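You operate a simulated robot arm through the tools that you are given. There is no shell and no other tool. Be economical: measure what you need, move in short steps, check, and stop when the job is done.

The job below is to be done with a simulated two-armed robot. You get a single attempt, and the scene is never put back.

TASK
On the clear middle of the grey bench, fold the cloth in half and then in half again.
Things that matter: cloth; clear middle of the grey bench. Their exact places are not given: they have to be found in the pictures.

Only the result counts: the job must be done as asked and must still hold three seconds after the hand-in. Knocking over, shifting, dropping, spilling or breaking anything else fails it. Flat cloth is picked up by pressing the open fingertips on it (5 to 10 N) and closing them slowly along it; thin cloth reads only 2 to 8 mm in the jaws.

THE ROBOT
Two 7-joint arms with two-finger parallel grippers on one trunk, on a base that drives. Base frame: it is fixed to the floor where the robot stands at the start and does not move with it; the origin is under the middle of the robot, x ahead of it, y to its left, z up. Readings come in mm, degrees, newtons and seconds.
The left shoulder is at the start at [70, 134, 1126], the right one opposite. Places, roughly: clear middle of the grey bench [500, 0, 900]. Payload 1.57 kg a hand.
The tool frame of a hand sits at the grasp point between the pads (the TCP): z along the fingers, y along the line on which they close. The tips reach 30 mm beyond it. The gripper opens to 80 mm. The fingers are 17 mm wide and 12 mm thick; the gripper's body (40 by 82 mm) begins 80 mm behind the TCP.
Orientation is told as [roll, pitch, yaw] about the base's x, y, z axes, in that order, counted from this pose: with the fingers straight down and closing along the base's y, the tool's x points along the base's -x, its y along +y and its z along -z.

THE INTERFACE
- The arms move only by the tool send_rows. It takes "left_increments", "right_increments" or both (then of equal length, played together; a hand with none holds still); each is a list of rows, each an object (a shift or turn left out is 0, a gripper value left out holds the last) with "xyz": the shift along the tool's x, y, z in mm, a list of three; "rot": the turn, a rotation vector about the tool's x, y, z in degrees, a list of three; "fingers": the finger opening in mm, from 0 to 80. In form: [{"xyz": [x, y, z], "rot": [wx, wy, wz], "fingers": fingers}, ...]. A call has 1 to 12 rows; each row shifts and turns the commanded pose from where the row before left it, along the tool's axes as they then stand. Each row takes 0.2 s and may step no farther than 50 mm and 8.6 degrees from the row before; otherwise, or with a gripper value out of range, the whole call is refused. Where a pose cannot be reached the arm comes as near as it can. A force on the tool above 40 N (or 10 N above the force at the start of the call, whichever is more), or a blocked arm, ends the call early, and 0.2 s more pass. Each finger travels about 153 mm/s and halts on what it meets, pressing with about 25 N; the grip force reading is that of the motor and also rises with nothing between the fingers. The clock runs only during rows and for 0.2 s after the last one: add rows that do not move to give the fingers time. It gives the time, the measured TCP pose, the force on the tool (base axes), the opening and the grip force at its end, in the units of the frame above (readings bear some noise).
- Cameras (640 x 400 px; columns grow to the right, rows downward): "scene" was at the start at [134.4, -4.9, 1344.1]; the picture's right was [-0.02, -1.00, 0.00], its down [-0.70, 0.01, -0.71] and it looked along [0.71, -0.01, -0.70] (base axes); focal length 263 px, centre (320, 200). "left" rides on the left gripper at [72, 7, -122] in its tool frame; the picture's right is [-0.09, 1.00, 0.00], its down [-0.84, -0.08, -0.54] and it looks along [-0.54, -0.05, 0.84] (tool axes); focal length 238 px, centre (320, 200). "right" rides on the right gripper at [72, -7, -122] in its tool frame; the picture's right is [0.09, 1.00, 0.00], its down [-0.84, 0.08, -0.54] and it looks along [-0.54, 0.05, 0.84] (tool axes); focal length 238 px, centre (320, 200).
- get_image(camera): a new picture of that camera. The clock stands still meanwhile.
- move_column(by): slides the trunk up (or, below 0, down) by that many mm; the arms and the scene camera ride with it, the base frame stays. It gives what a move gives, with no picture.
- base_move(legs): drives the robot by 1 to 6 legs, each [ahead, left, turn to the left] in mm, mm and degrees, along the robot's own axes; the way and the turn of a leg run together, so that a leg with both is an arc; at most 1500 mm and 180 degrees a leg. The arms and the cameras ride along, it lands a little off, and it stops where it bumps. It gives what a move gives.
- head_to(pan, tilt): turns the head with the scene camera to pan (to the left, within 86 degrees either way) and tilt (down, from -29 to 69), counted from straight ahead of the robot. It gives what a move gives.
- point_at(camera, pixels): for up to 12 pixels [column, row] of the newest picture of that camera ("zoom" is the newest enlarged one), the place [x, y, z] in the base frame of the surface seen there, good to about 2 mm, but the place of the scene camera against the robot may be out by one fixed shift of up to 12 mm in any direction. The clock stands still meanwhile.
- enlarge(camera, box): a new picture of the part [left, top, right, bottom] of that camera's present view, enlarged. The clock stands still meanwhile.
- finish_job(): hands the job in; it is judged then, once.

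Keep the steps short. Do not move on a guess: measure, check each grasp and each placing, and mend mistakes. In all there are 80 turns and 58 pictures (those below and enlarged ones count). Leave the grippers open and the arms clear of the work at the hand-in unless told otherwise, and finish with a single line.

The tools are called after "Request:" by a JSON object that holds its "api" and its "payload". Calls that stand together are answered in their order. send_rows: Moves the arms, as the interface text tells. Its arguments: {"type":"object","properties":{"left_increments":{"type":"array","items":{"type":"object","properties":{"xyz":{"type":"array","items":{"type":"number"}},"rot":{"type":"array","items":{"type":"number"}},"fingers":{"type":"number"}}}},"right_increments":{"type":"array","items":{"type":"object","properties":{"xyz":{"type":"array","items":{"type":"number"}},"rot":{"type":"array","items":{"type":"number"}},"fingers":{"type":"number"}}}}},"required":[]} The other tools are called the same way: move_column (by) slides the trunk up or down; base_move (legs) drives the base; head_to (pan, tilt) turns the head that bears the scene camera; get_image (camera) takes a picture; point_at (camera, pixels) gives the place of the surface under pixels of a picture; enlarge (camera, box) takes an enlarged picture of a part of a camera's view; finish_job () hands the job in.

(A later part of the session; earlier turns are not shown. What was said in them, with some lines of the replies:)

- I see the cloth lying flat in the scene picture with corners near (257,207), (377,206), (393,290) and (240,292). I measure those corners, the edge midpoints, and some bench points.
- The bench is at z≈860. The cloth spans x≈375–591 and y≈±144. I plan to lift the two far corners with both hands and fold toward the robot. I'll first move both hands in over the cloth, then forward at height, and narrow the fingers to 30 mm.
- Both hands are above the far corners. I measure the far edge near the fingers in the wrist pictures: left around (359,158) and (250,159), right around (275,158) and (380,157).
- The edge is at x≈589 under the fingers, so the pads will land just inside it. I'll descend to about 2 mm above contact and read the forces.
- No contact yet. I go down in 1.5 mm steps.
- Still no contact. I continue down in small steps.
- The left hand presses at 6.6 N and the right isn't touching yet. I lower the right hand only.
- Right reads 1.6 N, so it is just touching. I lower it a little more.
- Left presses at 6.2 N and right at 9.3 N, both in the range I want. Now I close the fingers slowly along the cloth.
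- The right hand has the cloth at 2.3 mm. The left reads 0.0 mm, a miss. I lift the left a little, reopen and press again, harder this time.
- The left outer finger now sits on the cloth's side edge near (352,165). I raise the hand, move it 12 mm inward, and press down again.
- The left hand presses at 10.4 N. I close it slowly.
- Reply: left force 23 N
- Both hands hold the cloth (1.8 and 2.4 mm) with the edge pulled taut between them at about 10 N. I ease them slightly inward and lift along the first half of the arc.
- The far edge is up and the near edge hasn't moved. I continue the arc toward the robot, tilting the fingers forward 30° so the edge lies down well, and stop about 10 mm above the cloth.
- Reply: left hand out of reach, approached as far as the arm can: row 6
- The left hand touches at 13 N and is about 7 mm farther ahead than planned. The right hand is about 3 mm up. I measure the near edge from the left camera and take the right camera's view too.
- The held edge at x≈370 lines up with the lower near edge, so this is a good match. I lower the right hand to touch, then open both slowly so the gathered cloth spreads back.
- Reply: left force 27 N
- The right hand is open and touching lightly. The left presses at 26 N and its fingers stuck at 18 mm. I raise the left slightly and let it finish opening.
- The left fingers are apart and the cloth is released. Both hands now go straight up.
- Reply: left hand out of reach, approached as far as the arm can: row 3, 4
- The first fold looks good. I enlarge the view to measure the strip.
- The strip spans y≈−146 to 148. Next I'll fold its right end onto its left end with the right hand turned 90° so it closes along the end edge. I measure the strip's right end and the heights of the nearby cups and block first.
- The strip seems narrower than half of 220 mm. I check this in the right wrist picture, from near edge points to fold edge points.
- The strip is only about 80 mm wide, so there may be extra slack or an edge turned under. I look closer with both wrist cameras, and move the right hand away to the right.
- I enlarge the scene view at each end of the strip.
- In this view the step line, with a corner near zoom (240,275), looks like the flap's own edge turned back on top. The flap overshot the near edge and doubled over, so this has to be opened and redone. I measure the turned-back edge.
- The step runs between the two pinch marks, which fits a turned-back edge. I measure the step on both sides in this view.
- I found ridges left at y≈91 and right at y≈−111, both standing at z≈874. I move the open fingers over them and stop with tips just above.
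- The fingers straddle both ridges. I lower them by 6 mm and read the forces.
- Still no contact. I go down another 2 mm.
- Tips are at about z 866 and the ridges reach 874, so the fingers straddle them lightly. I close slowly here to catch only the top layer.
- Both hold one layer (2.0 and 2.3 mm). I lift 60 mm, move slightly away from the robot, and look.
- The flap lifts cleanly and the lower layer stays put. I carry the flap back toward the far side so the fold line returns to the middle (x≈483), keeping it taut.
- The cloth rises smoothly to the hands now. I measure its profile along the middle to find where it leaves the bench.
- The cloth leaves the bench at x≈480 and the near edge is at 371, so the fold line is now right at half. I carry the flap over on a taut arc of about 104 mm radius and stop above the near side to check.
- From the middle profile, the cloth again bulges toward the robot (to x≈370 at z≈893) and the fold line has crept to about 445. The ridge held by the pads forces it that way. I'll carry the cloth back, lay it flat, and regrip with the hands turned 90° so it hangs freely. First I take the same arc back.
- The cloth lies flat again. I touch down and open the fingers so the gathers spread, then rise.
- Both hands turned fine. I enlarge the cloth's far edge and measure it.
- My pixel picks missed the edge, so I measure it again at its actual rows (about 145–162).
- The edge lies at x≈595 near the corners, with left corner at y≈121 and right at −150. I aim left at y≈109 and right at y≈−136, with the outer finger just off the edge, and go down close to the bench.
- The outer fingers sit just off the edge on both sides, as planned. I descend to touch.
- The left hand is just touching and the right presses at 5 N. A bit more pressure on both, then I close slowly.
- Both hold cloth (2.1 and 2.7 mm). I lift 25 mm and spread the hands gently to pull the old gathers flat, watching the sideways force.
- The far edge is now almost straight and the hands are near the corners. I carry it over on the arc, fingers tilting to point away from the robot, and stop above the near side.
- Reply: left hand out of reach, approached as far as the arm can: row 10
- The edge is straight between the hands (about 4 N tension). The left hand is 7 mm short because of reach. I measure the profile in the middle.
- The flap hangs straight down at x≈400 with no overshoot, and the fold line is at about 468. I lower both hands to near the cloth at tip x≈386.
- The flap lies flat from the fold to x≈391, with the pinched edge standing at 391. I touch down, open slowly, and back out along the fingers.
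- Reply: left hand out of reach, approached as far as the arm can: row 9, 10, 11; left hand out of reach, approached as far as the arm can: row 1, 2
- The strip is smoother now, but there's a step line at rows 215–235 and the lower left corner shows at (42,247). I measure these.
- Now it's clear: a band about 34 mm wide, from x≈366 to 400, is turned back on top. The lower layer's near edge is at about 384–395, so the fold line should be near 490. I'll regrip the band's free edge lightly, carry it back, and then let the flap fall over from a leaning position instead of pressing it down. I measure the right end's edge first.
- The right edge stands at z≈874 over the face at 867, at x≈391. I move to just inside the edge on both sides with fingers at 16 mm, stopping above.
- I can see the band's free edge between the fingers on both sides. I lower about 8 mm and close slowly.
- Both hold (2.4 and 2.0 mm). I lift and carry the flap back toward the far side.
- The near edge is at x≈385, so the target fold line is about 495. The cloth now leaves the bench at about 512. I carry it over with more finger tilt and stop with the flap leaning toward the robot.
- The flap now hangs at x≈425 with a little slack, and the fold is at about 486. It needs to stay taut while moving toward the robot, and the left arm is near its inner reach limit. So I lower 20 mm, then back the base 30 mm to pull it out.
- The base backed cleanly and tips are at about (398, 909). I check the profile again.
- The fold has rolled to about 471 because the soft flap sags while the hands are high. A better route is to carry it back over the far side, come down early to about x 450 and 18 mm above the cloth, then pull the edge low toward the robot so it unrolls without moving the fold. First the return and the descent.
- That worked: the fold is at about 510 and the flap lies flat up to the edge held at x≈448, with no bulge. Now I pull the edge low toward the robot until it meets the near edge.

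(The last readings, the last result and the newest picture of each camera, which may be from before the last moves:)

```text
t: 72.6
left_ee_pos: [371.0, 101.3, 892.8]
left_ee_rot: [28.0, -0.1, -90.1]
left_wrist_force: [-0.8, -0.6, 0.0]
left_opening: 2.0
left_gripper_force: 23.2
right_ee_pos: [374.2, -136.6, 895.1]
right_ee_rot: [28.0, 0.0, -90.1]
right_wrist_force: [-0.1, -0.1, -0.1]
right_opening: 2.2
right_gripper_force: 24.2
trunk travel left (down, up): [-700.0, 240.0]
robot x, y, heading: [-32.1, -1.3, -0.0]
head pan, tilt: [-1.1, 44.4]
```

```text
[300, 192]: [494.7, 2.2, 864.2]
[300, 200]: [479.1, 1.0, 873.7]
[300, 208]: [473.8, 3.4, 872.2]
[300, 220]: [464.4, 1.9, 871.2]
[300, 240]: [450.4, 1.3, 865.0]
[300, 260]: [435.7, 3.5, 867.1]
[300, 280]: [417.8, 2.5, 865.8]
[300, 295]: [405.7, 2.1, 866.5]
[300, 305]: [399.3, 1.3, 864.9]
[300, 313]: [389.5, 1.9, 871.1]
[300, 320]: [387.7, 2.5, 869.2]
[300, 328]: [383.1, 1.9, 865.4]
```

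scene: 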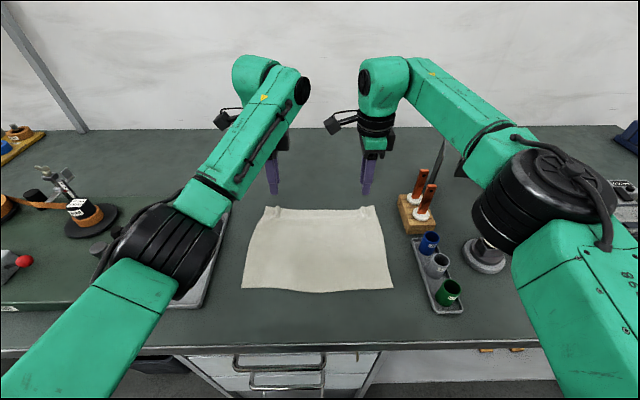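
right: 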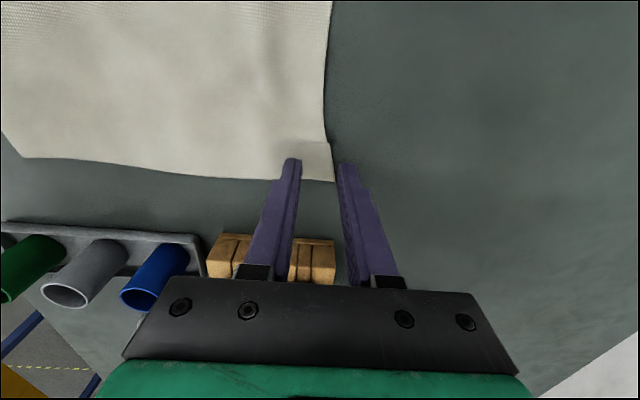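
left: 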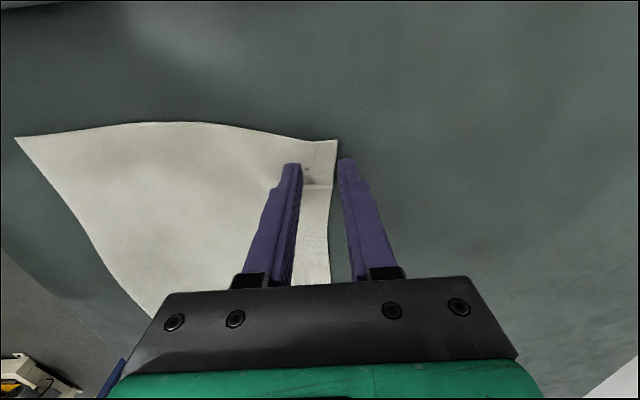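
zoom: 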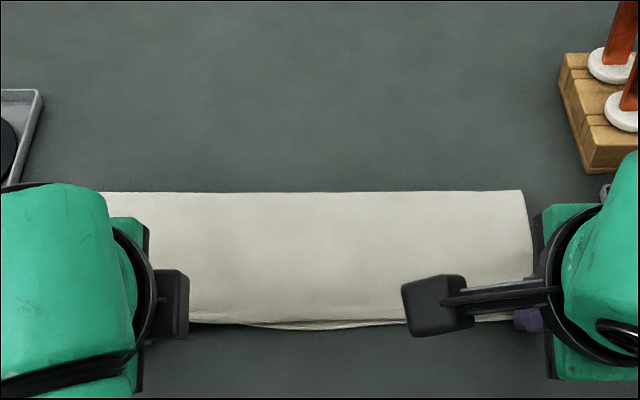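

The flap lies flat with its edge at about 388 over the near edge at 383. I open gently and back out along the fingers.

Request:
{"api": "send_rows", "payload": {"left_increments": [{"fingers": 4}, {"fingers": 7}, {"fingers": 10}, {"fingers": 14}, {}, {"xyz": [0, 0, -5]}, {"xyz": [0, 0, -15]}, {"xyz": [0, 0, -25]}, {"xyz": [0, 10, -15]}, {}], "right_increments": [{"fingers": 4}, {"fingers": 7}, {"fingers": 10}, {"fingers": 14}, {}, {"xyz": [0, 0, -5]}, {"xyz": [0, 0, -15]}, {"xyz": [0, 0, -25]}, {"xyz": [0, 10, -25]}, {}]}}

Request:
{"api": "send_rows", "payload": {"left_increments": [{"xyz": [30, 0, 0], "rot": [7, 0, 0]}, {"xyz": [30, 0, 0], "rot": [7, 0, 0]}, {"xyz": [20, 0, 0], "rot": [7, 0, 0]}, {"rot": [7, 0, 0]}, {}], "right_increments": [{"xyz": [-30, 0, -10], "rot": [7, 0, 0]}, {"xyz": [-30, 0, -10], "rot": [7, 0, 0]}, {"xyz": [0, 0, 0], "rot": [7, 0, 0]}, {"rot": [7, 0, 0]}, {}]}}

Request:
{"api": "enlarge", "payload": {"camera": "scene", "box": [230, 205, 410, 305]}}

```text
t: 74.8
left_ee_pos: [370.8, 92.4, 944.1]
left_ee_rot: [28.1, 0.0, -90.0]
left_wrist_force: [0.1, -0.1, 0.1]
left_opening: 14.1
left_gripper_force: 0.1
left hand out of reach, approached as far as the arm can: row 8, 9
right_ee_pos: [350.8, -139.6, 961.2]
right_ee_rot: [28.0, -0.1, -90.2]
right_wrist_force: [-0.7, 0.5, 0.4]
right_opening: 13.9
right_gripper_force: 0.0
trunk travel left (down, up): [-700.0, 240.0]
robot x, y, heading: [-30.2, 0.5, -0.1]
head pan, tilt: [-1.1, 44.4]
```

```text
t: 76.0
left_ee_pos: [369.6, 172.6, 943.6]
left_ee_rot: [-0.1, 0.0, -90.0]
left_wrist_force: [0.6, 0.2, -1.0]
left_opening: 14.3
left_gripper_force: 0.1
right_ee_pos: [341.4, -197.9, 979.2]
right_ee_rot: [0.0, 0.0, -90.1]
right_wrist_force: [-0.1, -0.1, -0.2]
right_opening: 13.9
right_gripper_force: 0.0
trunk travel left (down, up): [-700.0, 240.0]
robot x, y, heading: [-30.4, -1.8, 0.2]
head pan, tilt: [-1.1, 44.4]
```

```text
3.56 times, centred on (320, 255) of scene
```

zoom: 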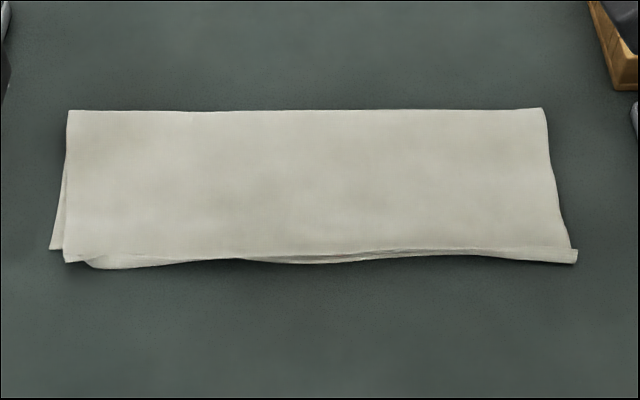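

The first fold is now good: edges meet, flap flat. I measure the strip's corners for the second fold.

Request:
{"api": "point_at", "payload": {"camera": "zoom", "pixels": [[70, 114], [53, 246], [66, 240], [90, 262], [541, 112], [552, 180], [568, 240], [574, 258], [320, 112], [320, 255], [545, 170], [60, 190]]}}

```text
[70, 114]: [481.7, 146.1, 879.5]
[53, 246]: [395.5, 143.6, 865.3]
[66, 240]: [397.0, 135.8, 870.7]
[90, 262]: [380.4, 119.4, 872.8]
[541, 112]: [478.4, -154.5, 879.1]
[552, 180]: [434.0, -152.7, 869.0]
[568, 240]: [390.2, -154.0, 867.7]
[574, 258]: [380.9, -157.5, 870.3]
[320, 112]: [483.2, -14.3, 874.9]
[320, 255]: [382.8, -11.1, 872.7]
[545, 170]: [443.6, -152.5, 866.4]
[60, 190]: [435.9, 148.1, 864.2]
```

The strip spans x≈381–488 and y≈−154 to 145. For the second fold I'll use the left hand: grip the right end in the middle and carry it to the left end, staying low at the end. First I move the right hand up and out of the way and turn the left hand back to yaw 0.

Request:
{"api": "send_rows", "payload": {"left_increments": [{"rot": [0, 0, -8.18], "xyz": [0, 0, -5]}, {"rot": [0, 0, -8.18], "xyz": [0, 0, -5]}, {"rot": [0, 0, -8.18], "xyz": [0, 0, -5]}, {"rot": [0, 0, -8.18], "xyz": [0, 0, -5]}, {"rot": [0, 0, -8.18], "xyz": [0, 0, -5]}, {"rot": [0, 0, -8.18], "xyz": [0, 0, -5]}, {"rot": [0, 0, -8.18], "xyz": [0, 0, -5]}, {"rot": [0, 0, -8.18], "xyz": [0, 0, -5]}, {"rot": [0, 0, -8.18]}, {"rot": [0, 0, -8.18]}, {"rot": [0, 0, -8.2]}, {}], "right_increments": [{"xyz": [0, 0, -30]}, {"xyz": [0, 0, -30]}, {"xyz": [0, 0, -30]}, {"xyz": [0, 0, -30]}, {"xyz": [-30, 0, 0]}, {"xyz": [-30, 0, 0]}, {"xyz": [-30, 0, 0]}, {"xyz": [-30, 0, 0]}, {"xyz": [-30, 0, 0]}, {}, {}, {}]}}

```text
t: 78.6
left_ee_pos: [372.3, 173.7, 983.6]
left_ee_rot: [0.0, 0.1, 0.0]
left_wrist_force: [-0.6, 0.2, -0.1]
left_opening: 14.0
left_gripper_force: 0.0
right_ee_pos: [339.9, -346.8, 1098.8]
right_ee_rot: [0.1, 0.1, -90.1]
right_wrist_force: [-0.2, -0.1, -0.4]
right_opening: 14.1
right_gripper_force: 0.1
trunk travel left (down, up): [-700.0, 240.0]
robot x, y, heading: [-25.4, -1.2, -0.0]
head pan, tilt: [-1.1, 44.4]
```

The right hand is clear. I move the left hand over the right end of the strip, fingers 36 mm open.

Request:
{"api": "send_rows", "payload": {"left_increments": [{"xyz": [-7.6, -39, 3.8], "fingers": 36}, {"xyz": [-7.6, -39, 3.8]}, {"xyz": [-7.6, -39, 3.8]}, {"xyz": [-7.6, -39, 3.8]}, {"xyz": [-7.6, -39, 3.8]}, {"xyz": [-7.6, -39, 3.8]}, {"xyz": [-7.6, -39, 3.8]}, {"xyz": [-7.6, -39, 3.8]}, {"xyz": [0, 0, 25]}, {"xyz": [0, 0, 20]}, {}, {}]}}

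Request:
{"api": "get_image", "payload": {"camera": "left"}}

```text
t: 81.2
left_ee_pos: [434.8, -137.1, 907.5]
left_ee_rot: [-0.1, 0.1, 0.0]
left_wrist_force: [0.1, 0.2, 0.1]
left_opening: 36.1
left_gripper_force: 0.0
right_ee_pos: [340.3, -346.6, 1098.3]
right_ee_rot: [0.0, 0.0, -90.1]
right_wrist_force: [-0.4, -0.9, -0.2]
right_opening: 14.1
right_gripper_force: 0.1
trunk travel left (down, up): [-700.0, 240.0]
robot x, y, heading: [-28.4, -1.7, 0.2]
head pan, tilt: [-1.1, 44.4]
```

```text
6 pictures are left
```

left: 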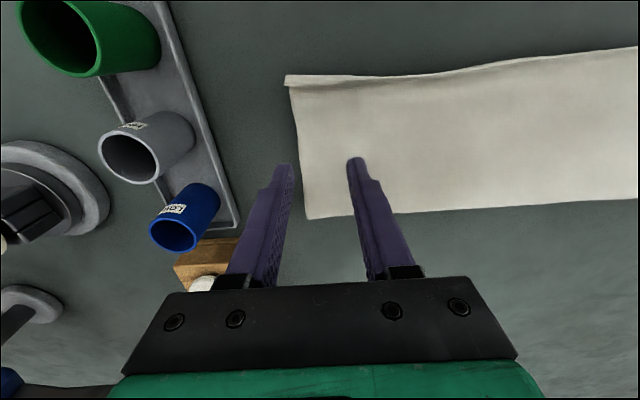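

The outer finger is just outside the end edge and the inner one over the cloth. I lower to contact.

Request:
{"api": "send_rows", "payload": {"left_increments": [{"xyz": [0, 0, 8]}, {"xyz": [0, 0, 5]}, {"xyz": [0, 0, 1.5]}, {}]}}

```text
t: 82.2
left_ee_pos: [434.4, -137.4, 893.0]
left_ee_rot: [0.0, 0.0, 0.0]
left_wrist_force: [0.2, 0.0, -0.2]
left_opening: 35.9
left_gripper_force: 0.1
right_ee_pos: [339.3, -347.7, 1098.4]
right_ee_rot: [0.0, -0.1, -90.1]
right_wrist_force: [0.7, 0.2, -0.6]
right_opening: 14.0
right_gripper_force: 0.1
trunk travel left (down, up): [-700.0, 240.0]
robot x, y, heading: [-26.1, -2.3, 0.1]
head pan, tilt: [-1.1, 44.4]
```

Request:
{"api": "send_rows", "payload": {"left_increments": [{"xyz": [0, 0, 1]}, {"xyz": [0, 0, 0.8]}, {}]}}

```text
t: 83.0
left_ee_pos: [433.9, -138.2, 891.2]
left_ee_rot: [0.0, 0.1, 0.0]
left_wrist_force: [-0.1, 0.7, 4.2]
left_opening: 36.0
left_gripper_force: 0.0
right_ee_pos: [340.8, -345.5, 1099.1]
right_ee_rot: [0.0, 0.0, -90.2]
right_wrist_force: [0.1, 0.8, 1.3]
right_opening: 14.1
right_gripper_force: 0.1
trunk travel left (down, up): [-700.0, 240.0]
robot x, y, heading: [-29.7, -5.3, -0.1]
head pan, tilt: [-1.1, 44.4]
```

Contact at 4 N. I press slightly more and check.

Request:
{"api": "send_rows", "payload": {"left_increments": [{"xyz": [0, 0, 0.8]}, {}]}}

```text
t: 83.6
left_ee_pos: [433.5, -137.0, 892.3]
left_ee_rot: [0.0, -0.2, 0.0]
left_wrist_force: [1.7, -0.4, 12.4]
left_opening: 35.7
left_gripper_force: 0.1
right_ee_pos: [339.0, -346.6, 1099.2]
right_ee_rot: [0.1, 0.0, -90.1]
right_wrist_force: [-0.1, -0.2, -0.7]
right_opening: 14.1
right_gripper_force: 0.1
trunk travel left (down, up): [-700.0, 240.0]
robot x, y, heading: [-32.7, -0.9, 0.0]
head pan, tilt: [-1.1, 44.4]
```

It presses at 12 N. I close slowly.

Request:
{"api": "send_rows", "payload": {"left_increments": [{"fingers": 32}, {"fingers": 28}, {"fingers": 24}, {"fingers": 20}, {"fingers": 16}, {"fingers": 13}, {"fingers": 10}, {"fingers": 7}, {"fingers": 4}, {"fingers": 0}, {}, {}]}}

```text
t: 86.2
left_ee_pos: [434.1, -138.7, 891.9]
left_ee_rot: [-0.2, -0.1, 0.0]
left_wrist_force: [1.0, -1.8, 14.7]
left_opening: 3.5
left_gripper_force: 24.4
right_ee_pos: [337.6, -347.3, 1099.5]
right_ee_rot: [0.1, 0.1, -90.1]
right_wrist_force: [0.8, -0.1, 0.3]
right_opening: 14.0
right_gripper_force: 0.0
trunk travel left (down, up): [-700.0, 240.0]
robot x, y, heading: [-29.4, 0.3, -0.1]
head pan, tilt: [-1.1, 44.4]
```

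It reads 3.5 mm, thicker than one layer's pinch, so it likely has both layers. I lift 40 mm while moving slightly inward, then look.

Request:
{"api": "send_rows", "payload": {"left_increments": [{"xyz": [0, 0, -10]}, {"xyz": [0, 3, -15]}, {"xyz": [0, 7, -15]}, {}]}}

Request:
{"api": "enlarge", "payload": {"camera": "scene", "box": [230, 195, 430, 305]}}

```text
t: 87.2
left_ee_pos: [433.4, -127.8, 932.6]
left_ee_rot: [-0.1, 0.0, -0.1]
left_wrist_force: [-0.6, 0.5, 0.4]
left_opening: 3.7
left_gripper_force: 24.8
right_ee_pos: [339.7, -347.8, 1098.0]
right_ee_rot: [0.1, 0.0, -90.2]
right_wrist_force: [0.2, 0.4, -0.3]
right_opening: 14.0
right_gripper_force: 0.1
trunk travel left (down, up): [-700.0, 240.0]
robot x, y, heading: [-31.7, -1.2, 0.0]
head pan, tilt: [-1.1, 44.4]
```

```text
3.20 times, centred on (330, 250) of scene
```

zoom: 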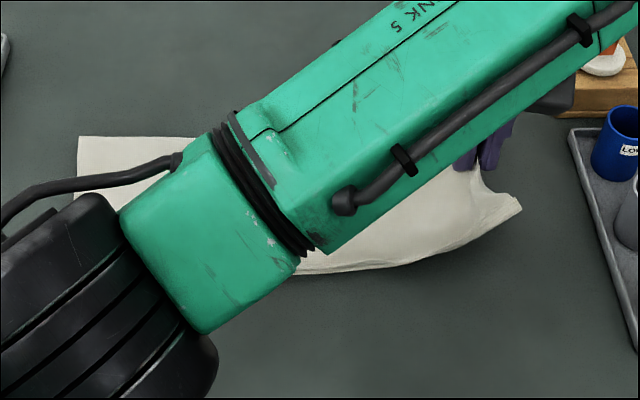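

No cloth is left on the bench at the right end (around (515,267) is bare bench), so both layers are lifted. I carry the end over, tilting the fingers to point back to the right, and come down low just past the middle.

Request:
{"api": "send_rows", "payload": {"left_increments": [{"xyz": [0, 16, -22.4]}, {"xyz": [0, 20, -21]}, {"xyz": [0, 24, -14]}, {"xyz": [0, 28, -6]}, {"xyz": [0, 25.7, 11.2], "rot": [7, 0, 0]}, {"xyz": [0, 27.6, 14.5], "rot": [7, 0, 0]}, {"xyz": [0, 27.9, 14.8], "rot": [7, 0, 0]}, {"xyz": [0, 26.9, 10.6], "rot": [7, 0, 0]}, {"xyz": [0, 21.6, 6.6]}, {}, {}]}}

Request:
{"api": "get_image", "payload": {"camera": "scene"}}

```text
t: 89.6
left_ee_pos: [432.0, 72.3, 907.8]
left_ee_rot: [-28.0, 0.0, -0.1]
left_wrist_force: [-0.6, -0.1, -0.5]
left_opening: 3.4
left_gripper_force: 24.2
right_ee_pos: [340.3, -346.6, 1098.8]
right_ee_rot: [0.0, 0.0, -90.1]
right_wrist_force: [0.0, -0.1, -0.6]
right_opening: 13.7
right_gripper_force: 0.0
trunk travel left (down, up): [-700.0, 240.0]
robot x, y, heading: [-26.1, 1.1, -0.1]
head pan, tilt: [-1.1, 44.4]
```

```text
4 pictures are left
```

scene: 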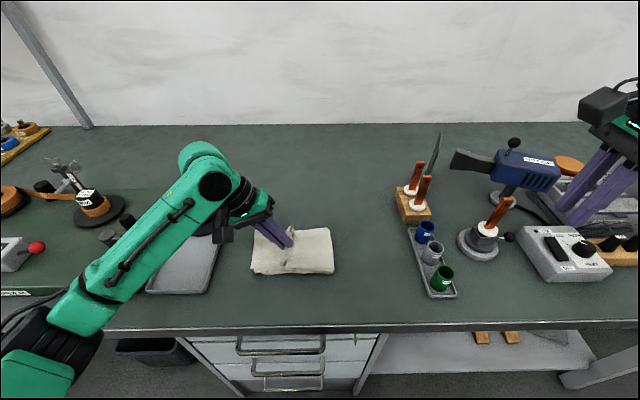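

The right half is lifting over cleanly, with the fold now near column 333. I measure the fold line, the flap, and the left end on this same picture.

Request:
{"api": "point_at", "payload": {"camera": "scene", "pixels": [[331, 232], [333, 250], [333, 270], [315, 250], [305, 262], [295, 262], [285, 262], [275, 262], [262, 265], [255, 270], [290, 246], [254, 262]]}}

```text
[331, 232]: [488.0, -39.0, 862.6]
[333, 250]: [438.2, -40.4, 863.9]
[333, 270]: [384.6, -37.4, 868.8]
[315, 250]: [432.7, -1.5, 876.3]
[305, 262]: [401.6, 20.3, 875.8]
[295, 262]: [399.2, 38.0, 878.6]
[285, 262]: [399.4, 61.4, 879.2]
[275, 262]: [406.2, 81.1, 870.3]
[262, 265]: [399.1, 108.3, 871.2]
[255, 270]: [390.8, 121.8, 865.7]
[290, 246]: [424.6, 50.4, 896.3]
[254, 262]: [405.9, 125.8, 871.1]
```

The fold is at y≈−39 and the held edge at about 58, which fits the earlier pattern. Now I pull the edge low toward the left end.

Request:
{"api": "send_rows", "payload": {"left_increments": [{"xyz": [0, 11.95, -5.2]}, {"xyz": [0, 11.95, -5.2]}, {"xyz": [0, 11.95, -5.2]}, {"xyz": [0, 11.95, -5.2]}, {"xyz": [0, 11.95, -5.2]}, {"xyz": [0, 9, 0.6]}, {}, {}]}}

Request:
{"api": "enlarge", "payload": {"camera": "scene", "box": [220, 205, 360, 292]}}

Request:
{"api": "point_at", "payload": {"camera": "zoom", "pixels": [[180, 120], [180, 300], [160, 200], [250, 130], [250, 290], [330, 200], [430, 130], [440, 200], [450, 290], [130, 290], [140, 250], [200, 250]]}}

```text
t: 91.4
left_ee_pos: [433.3, 147.2, 898.8]
left_ee_rot: [-28.0, 0.0, 0.1]
left_wrist_force: [-0.3, 0.0, -0.7]
left_opening: 3.2
left_gripper_force: 24.2
right_ee_pos: [341.1, -345.9, 1098.0]
right_ee_rot: [0.0, 0.1, -90.1]
right_wrist_force: [-1.3, 0.4, -0.1]
right_opening: 14.2
right_gripper_force: 0.2
trunk travel left (down, up): [-700.0, 240.0]
robot x, y, heading: [-28.6, -0.4, -0.2]
head pan, tilt: [-1.1, 44.4]
```

```text
4.57 times, centred on (290, 248) of scene
```

zoom: 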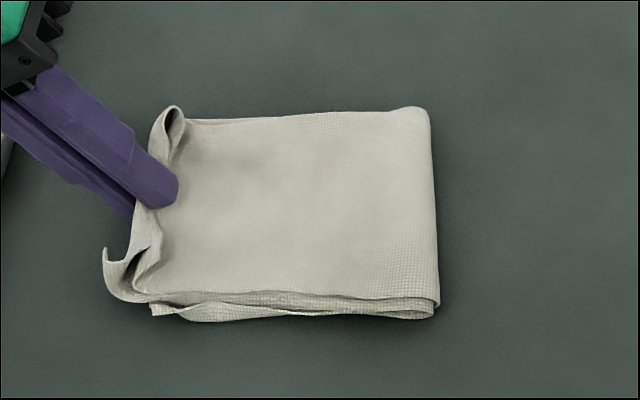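

```text
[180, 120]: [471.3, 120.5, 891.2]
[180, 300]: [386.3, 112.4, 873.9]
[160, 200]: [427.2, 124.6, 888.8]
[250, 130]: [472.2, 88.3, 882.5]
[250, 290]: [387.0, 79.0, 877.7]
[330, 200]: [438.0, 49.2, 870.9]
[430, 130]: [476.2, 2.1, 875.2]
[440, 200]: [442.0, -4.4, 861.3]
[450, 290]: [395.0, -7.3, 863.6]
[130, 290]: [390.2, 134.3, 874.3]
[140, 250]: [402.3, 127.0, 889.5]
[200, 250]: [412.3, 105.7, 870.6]
```

The second fold looks neat, with its line at y≈−1. I check where the lower layer's left end is against the flap's end before releasing.

Request:
{"api": "point_at", "payload": {"camera": "zoom", "pixels": [[155, 311], [153, 307], [165, 314], [200, 318], [110, 285], [107, 256], [152, 135], [175, 110], [152, 160], [145, 175], [130, 250], [432, 312]]}}

```text
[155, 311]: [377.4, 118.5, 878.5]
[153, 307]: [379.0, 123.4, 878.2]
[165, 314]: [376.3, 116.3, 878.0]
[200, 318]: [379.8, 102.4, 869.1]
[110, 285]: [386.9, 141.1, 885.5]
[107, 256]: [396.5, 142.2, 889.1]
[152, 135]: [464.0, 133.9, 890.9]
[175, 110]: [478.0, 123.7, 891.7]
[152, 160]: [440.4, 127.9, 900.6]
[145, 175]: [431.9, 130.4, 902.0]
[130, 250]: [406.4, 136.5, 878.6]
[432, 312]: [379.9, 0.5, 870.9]
```

The flap's end is at about y 142 and the strip's left end was measured at 143–146, so they match. I lower slightly, open gently, and back out along the fingers.

Request:
{"api": "send_rows", "payload": {"left_increments": [{"xyz": [0, 1.2, 2.4]}, {}, {"fingers": 6}, {"fingers": 9}, {"fingers": 12}, {"fingers": 16}, {"fingers": 20}, {}, {"xyz": [0, 0, -6]}, {"xyz": [0, 0, -15]}, {"xyz": [0, 0, -30]}, {"xyz": [0, 0, -30]}]}}

Request:
{"api": "send_rows", "payload": {"left_increments": [{"rot": [-7, 0, 0], "xyz": [0, 25, -15]}, {"rot": [-7, 0, 0], "xyz": [0, 25, -15]}, {"rot": [-7, 0, 0], "xyz": [0, 25, 0]}, {"rot": [-7, 0, 0]}, {}]}}

Request:
{"api": "enlarge", "payload": {"camera": "scene", "box": [220, 205, 360, 292]}}

Request:
{"api": "point_at", "payload": {"camera": "zoom", "pixels": [[180, 120], [180, 300], [160, 200], [130, 150], [120, 200], [110, 250], [110, 280], [140, 200], [430, 120], [438, 200], [432, 300], [300, 200]]}}

```text
t: 94.0
left_ee_pos: [433.7, 183.2, 965.0]
left_ee_rot: [-27.9, 0.1, -0.1]
left_wrist_force: [0.3, 0.4, 0.1]
left_opening: 20.0
left_gripper_force: 0.0
right_ee_pos: [340.7, -347.3, 1098.4]
right_ee_rot: [0.0, -0.2, -90.1]
right_wrist_force: [-1.0, -0.1, -0.3]
right_opening: 14.4
right_gripper_force: 0.0
trunk travel left (down, up): [-700.0, 240.0]
robot x, y, heading: [-30.4, -1.7, -0.1]
head pan, tilt: [-1.1, 44.4]
```

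```text
t: 95.2
left_ee_pos: [434.1, 265.4, 968.9]
left_ee_rot: [0.1, 0.0, 0.1]
left_wrist_force: [0.0, 0.6, 0.3]
left_opening: 19.8
left_gripper_force: 0.1
right_ee_pos: [339.5, -346.2, 1098.4]
right_ee_rot: [0.0, 0.0, -90.2]
right_wrist_force: [0.6, -0.6, -0.1]
right_opening: 13.9
right_gripper_force: 0.0
trunk travel left (down, up): [-700.0, 240.0]
robot x, y, heading: [-30.0, 1.4, -0.1]
head pan, tilt: [-1.1, 44.4]
```

```text
4.57 times, centred on (290, 248) of scene
```

zoom: 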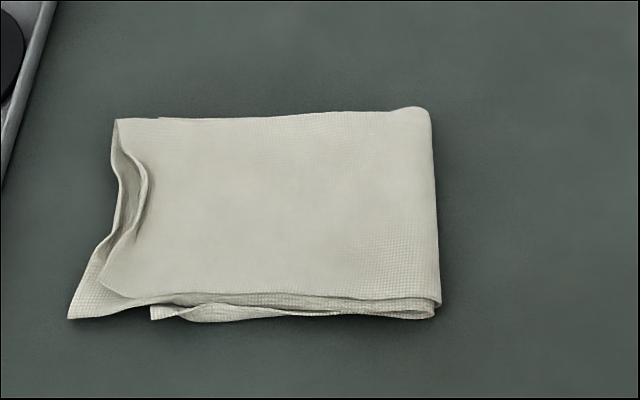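

```text
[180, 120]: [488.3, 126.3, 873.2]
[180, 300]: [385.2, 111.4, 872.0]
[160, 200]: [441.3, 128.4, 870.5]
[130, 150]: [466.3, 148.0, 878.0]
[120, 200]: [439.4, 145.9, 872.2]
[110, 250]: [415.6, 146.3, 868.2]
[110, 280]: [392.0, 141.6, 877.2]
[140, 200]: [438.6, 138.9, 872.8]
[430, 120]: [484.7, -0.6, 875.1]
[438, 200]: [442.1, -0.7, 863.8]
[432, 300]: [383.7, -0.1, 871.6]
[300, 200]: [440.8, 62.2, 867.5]
```

The cloth is now folded in quarters: about 110 by 150 mm, flat, with end edges within roughly 10–20 mm of each other. I raise the left hand clear and open both grippers.

Request:
{"api": "send_rows", "payload": {"left_increments": [{"xyz": [0, 0, -30]}, {"xyz": [0, 0, -30]}, {"fingers": 80}, {}, {}], "right_increments": [{}, {}, {"fingers": 80}, {}, {}]}}

Request:
{"api": "get_image", "payload": {"camera": "scene"}}

```text
t: 96.4
left_ee_pos: [435.9, 265.0, 1029.9]
left_ee_rot: [0.0, 0.0, 0.1]
left_wrist_force: [0.9, 0.1, 0.3]
left_opening: 79.9
left_gripper_force: 0.0
right_ee_pos: [339.6, -346.9, 1098.6]
right_ee_rot: [0.0, -0.1, -90.1]
right_wrist_force: [-0.8, -0.2, -0.3]
right_opening: 80.0
right_gripper_force: 0.0
trunk travel left (down, up): [-700.0, 240.0]
robot x, y, heading: [-28.0, 0.9, 0.0]
head pan, tilt: [-1.1, 44.4]
```

```text
1 pictures are left
```

scene: 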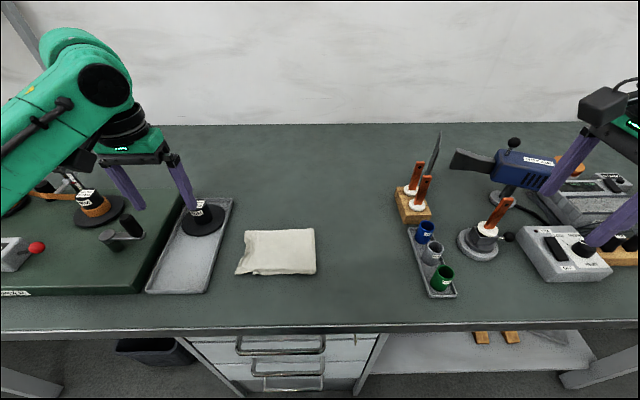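

The cloth lies folded in quarters on the clear bench, nothing else has moved, and both hands are open and clear. I hand in.

Request:
{"api": "finish_job", "payload": {}}

```text
The job is handed in.
```

The cloth is folded in half and then in half again on the clear bench, about 110 by 150 mm, with its left-end edges 10–20 mm out of line; the job is handed in.
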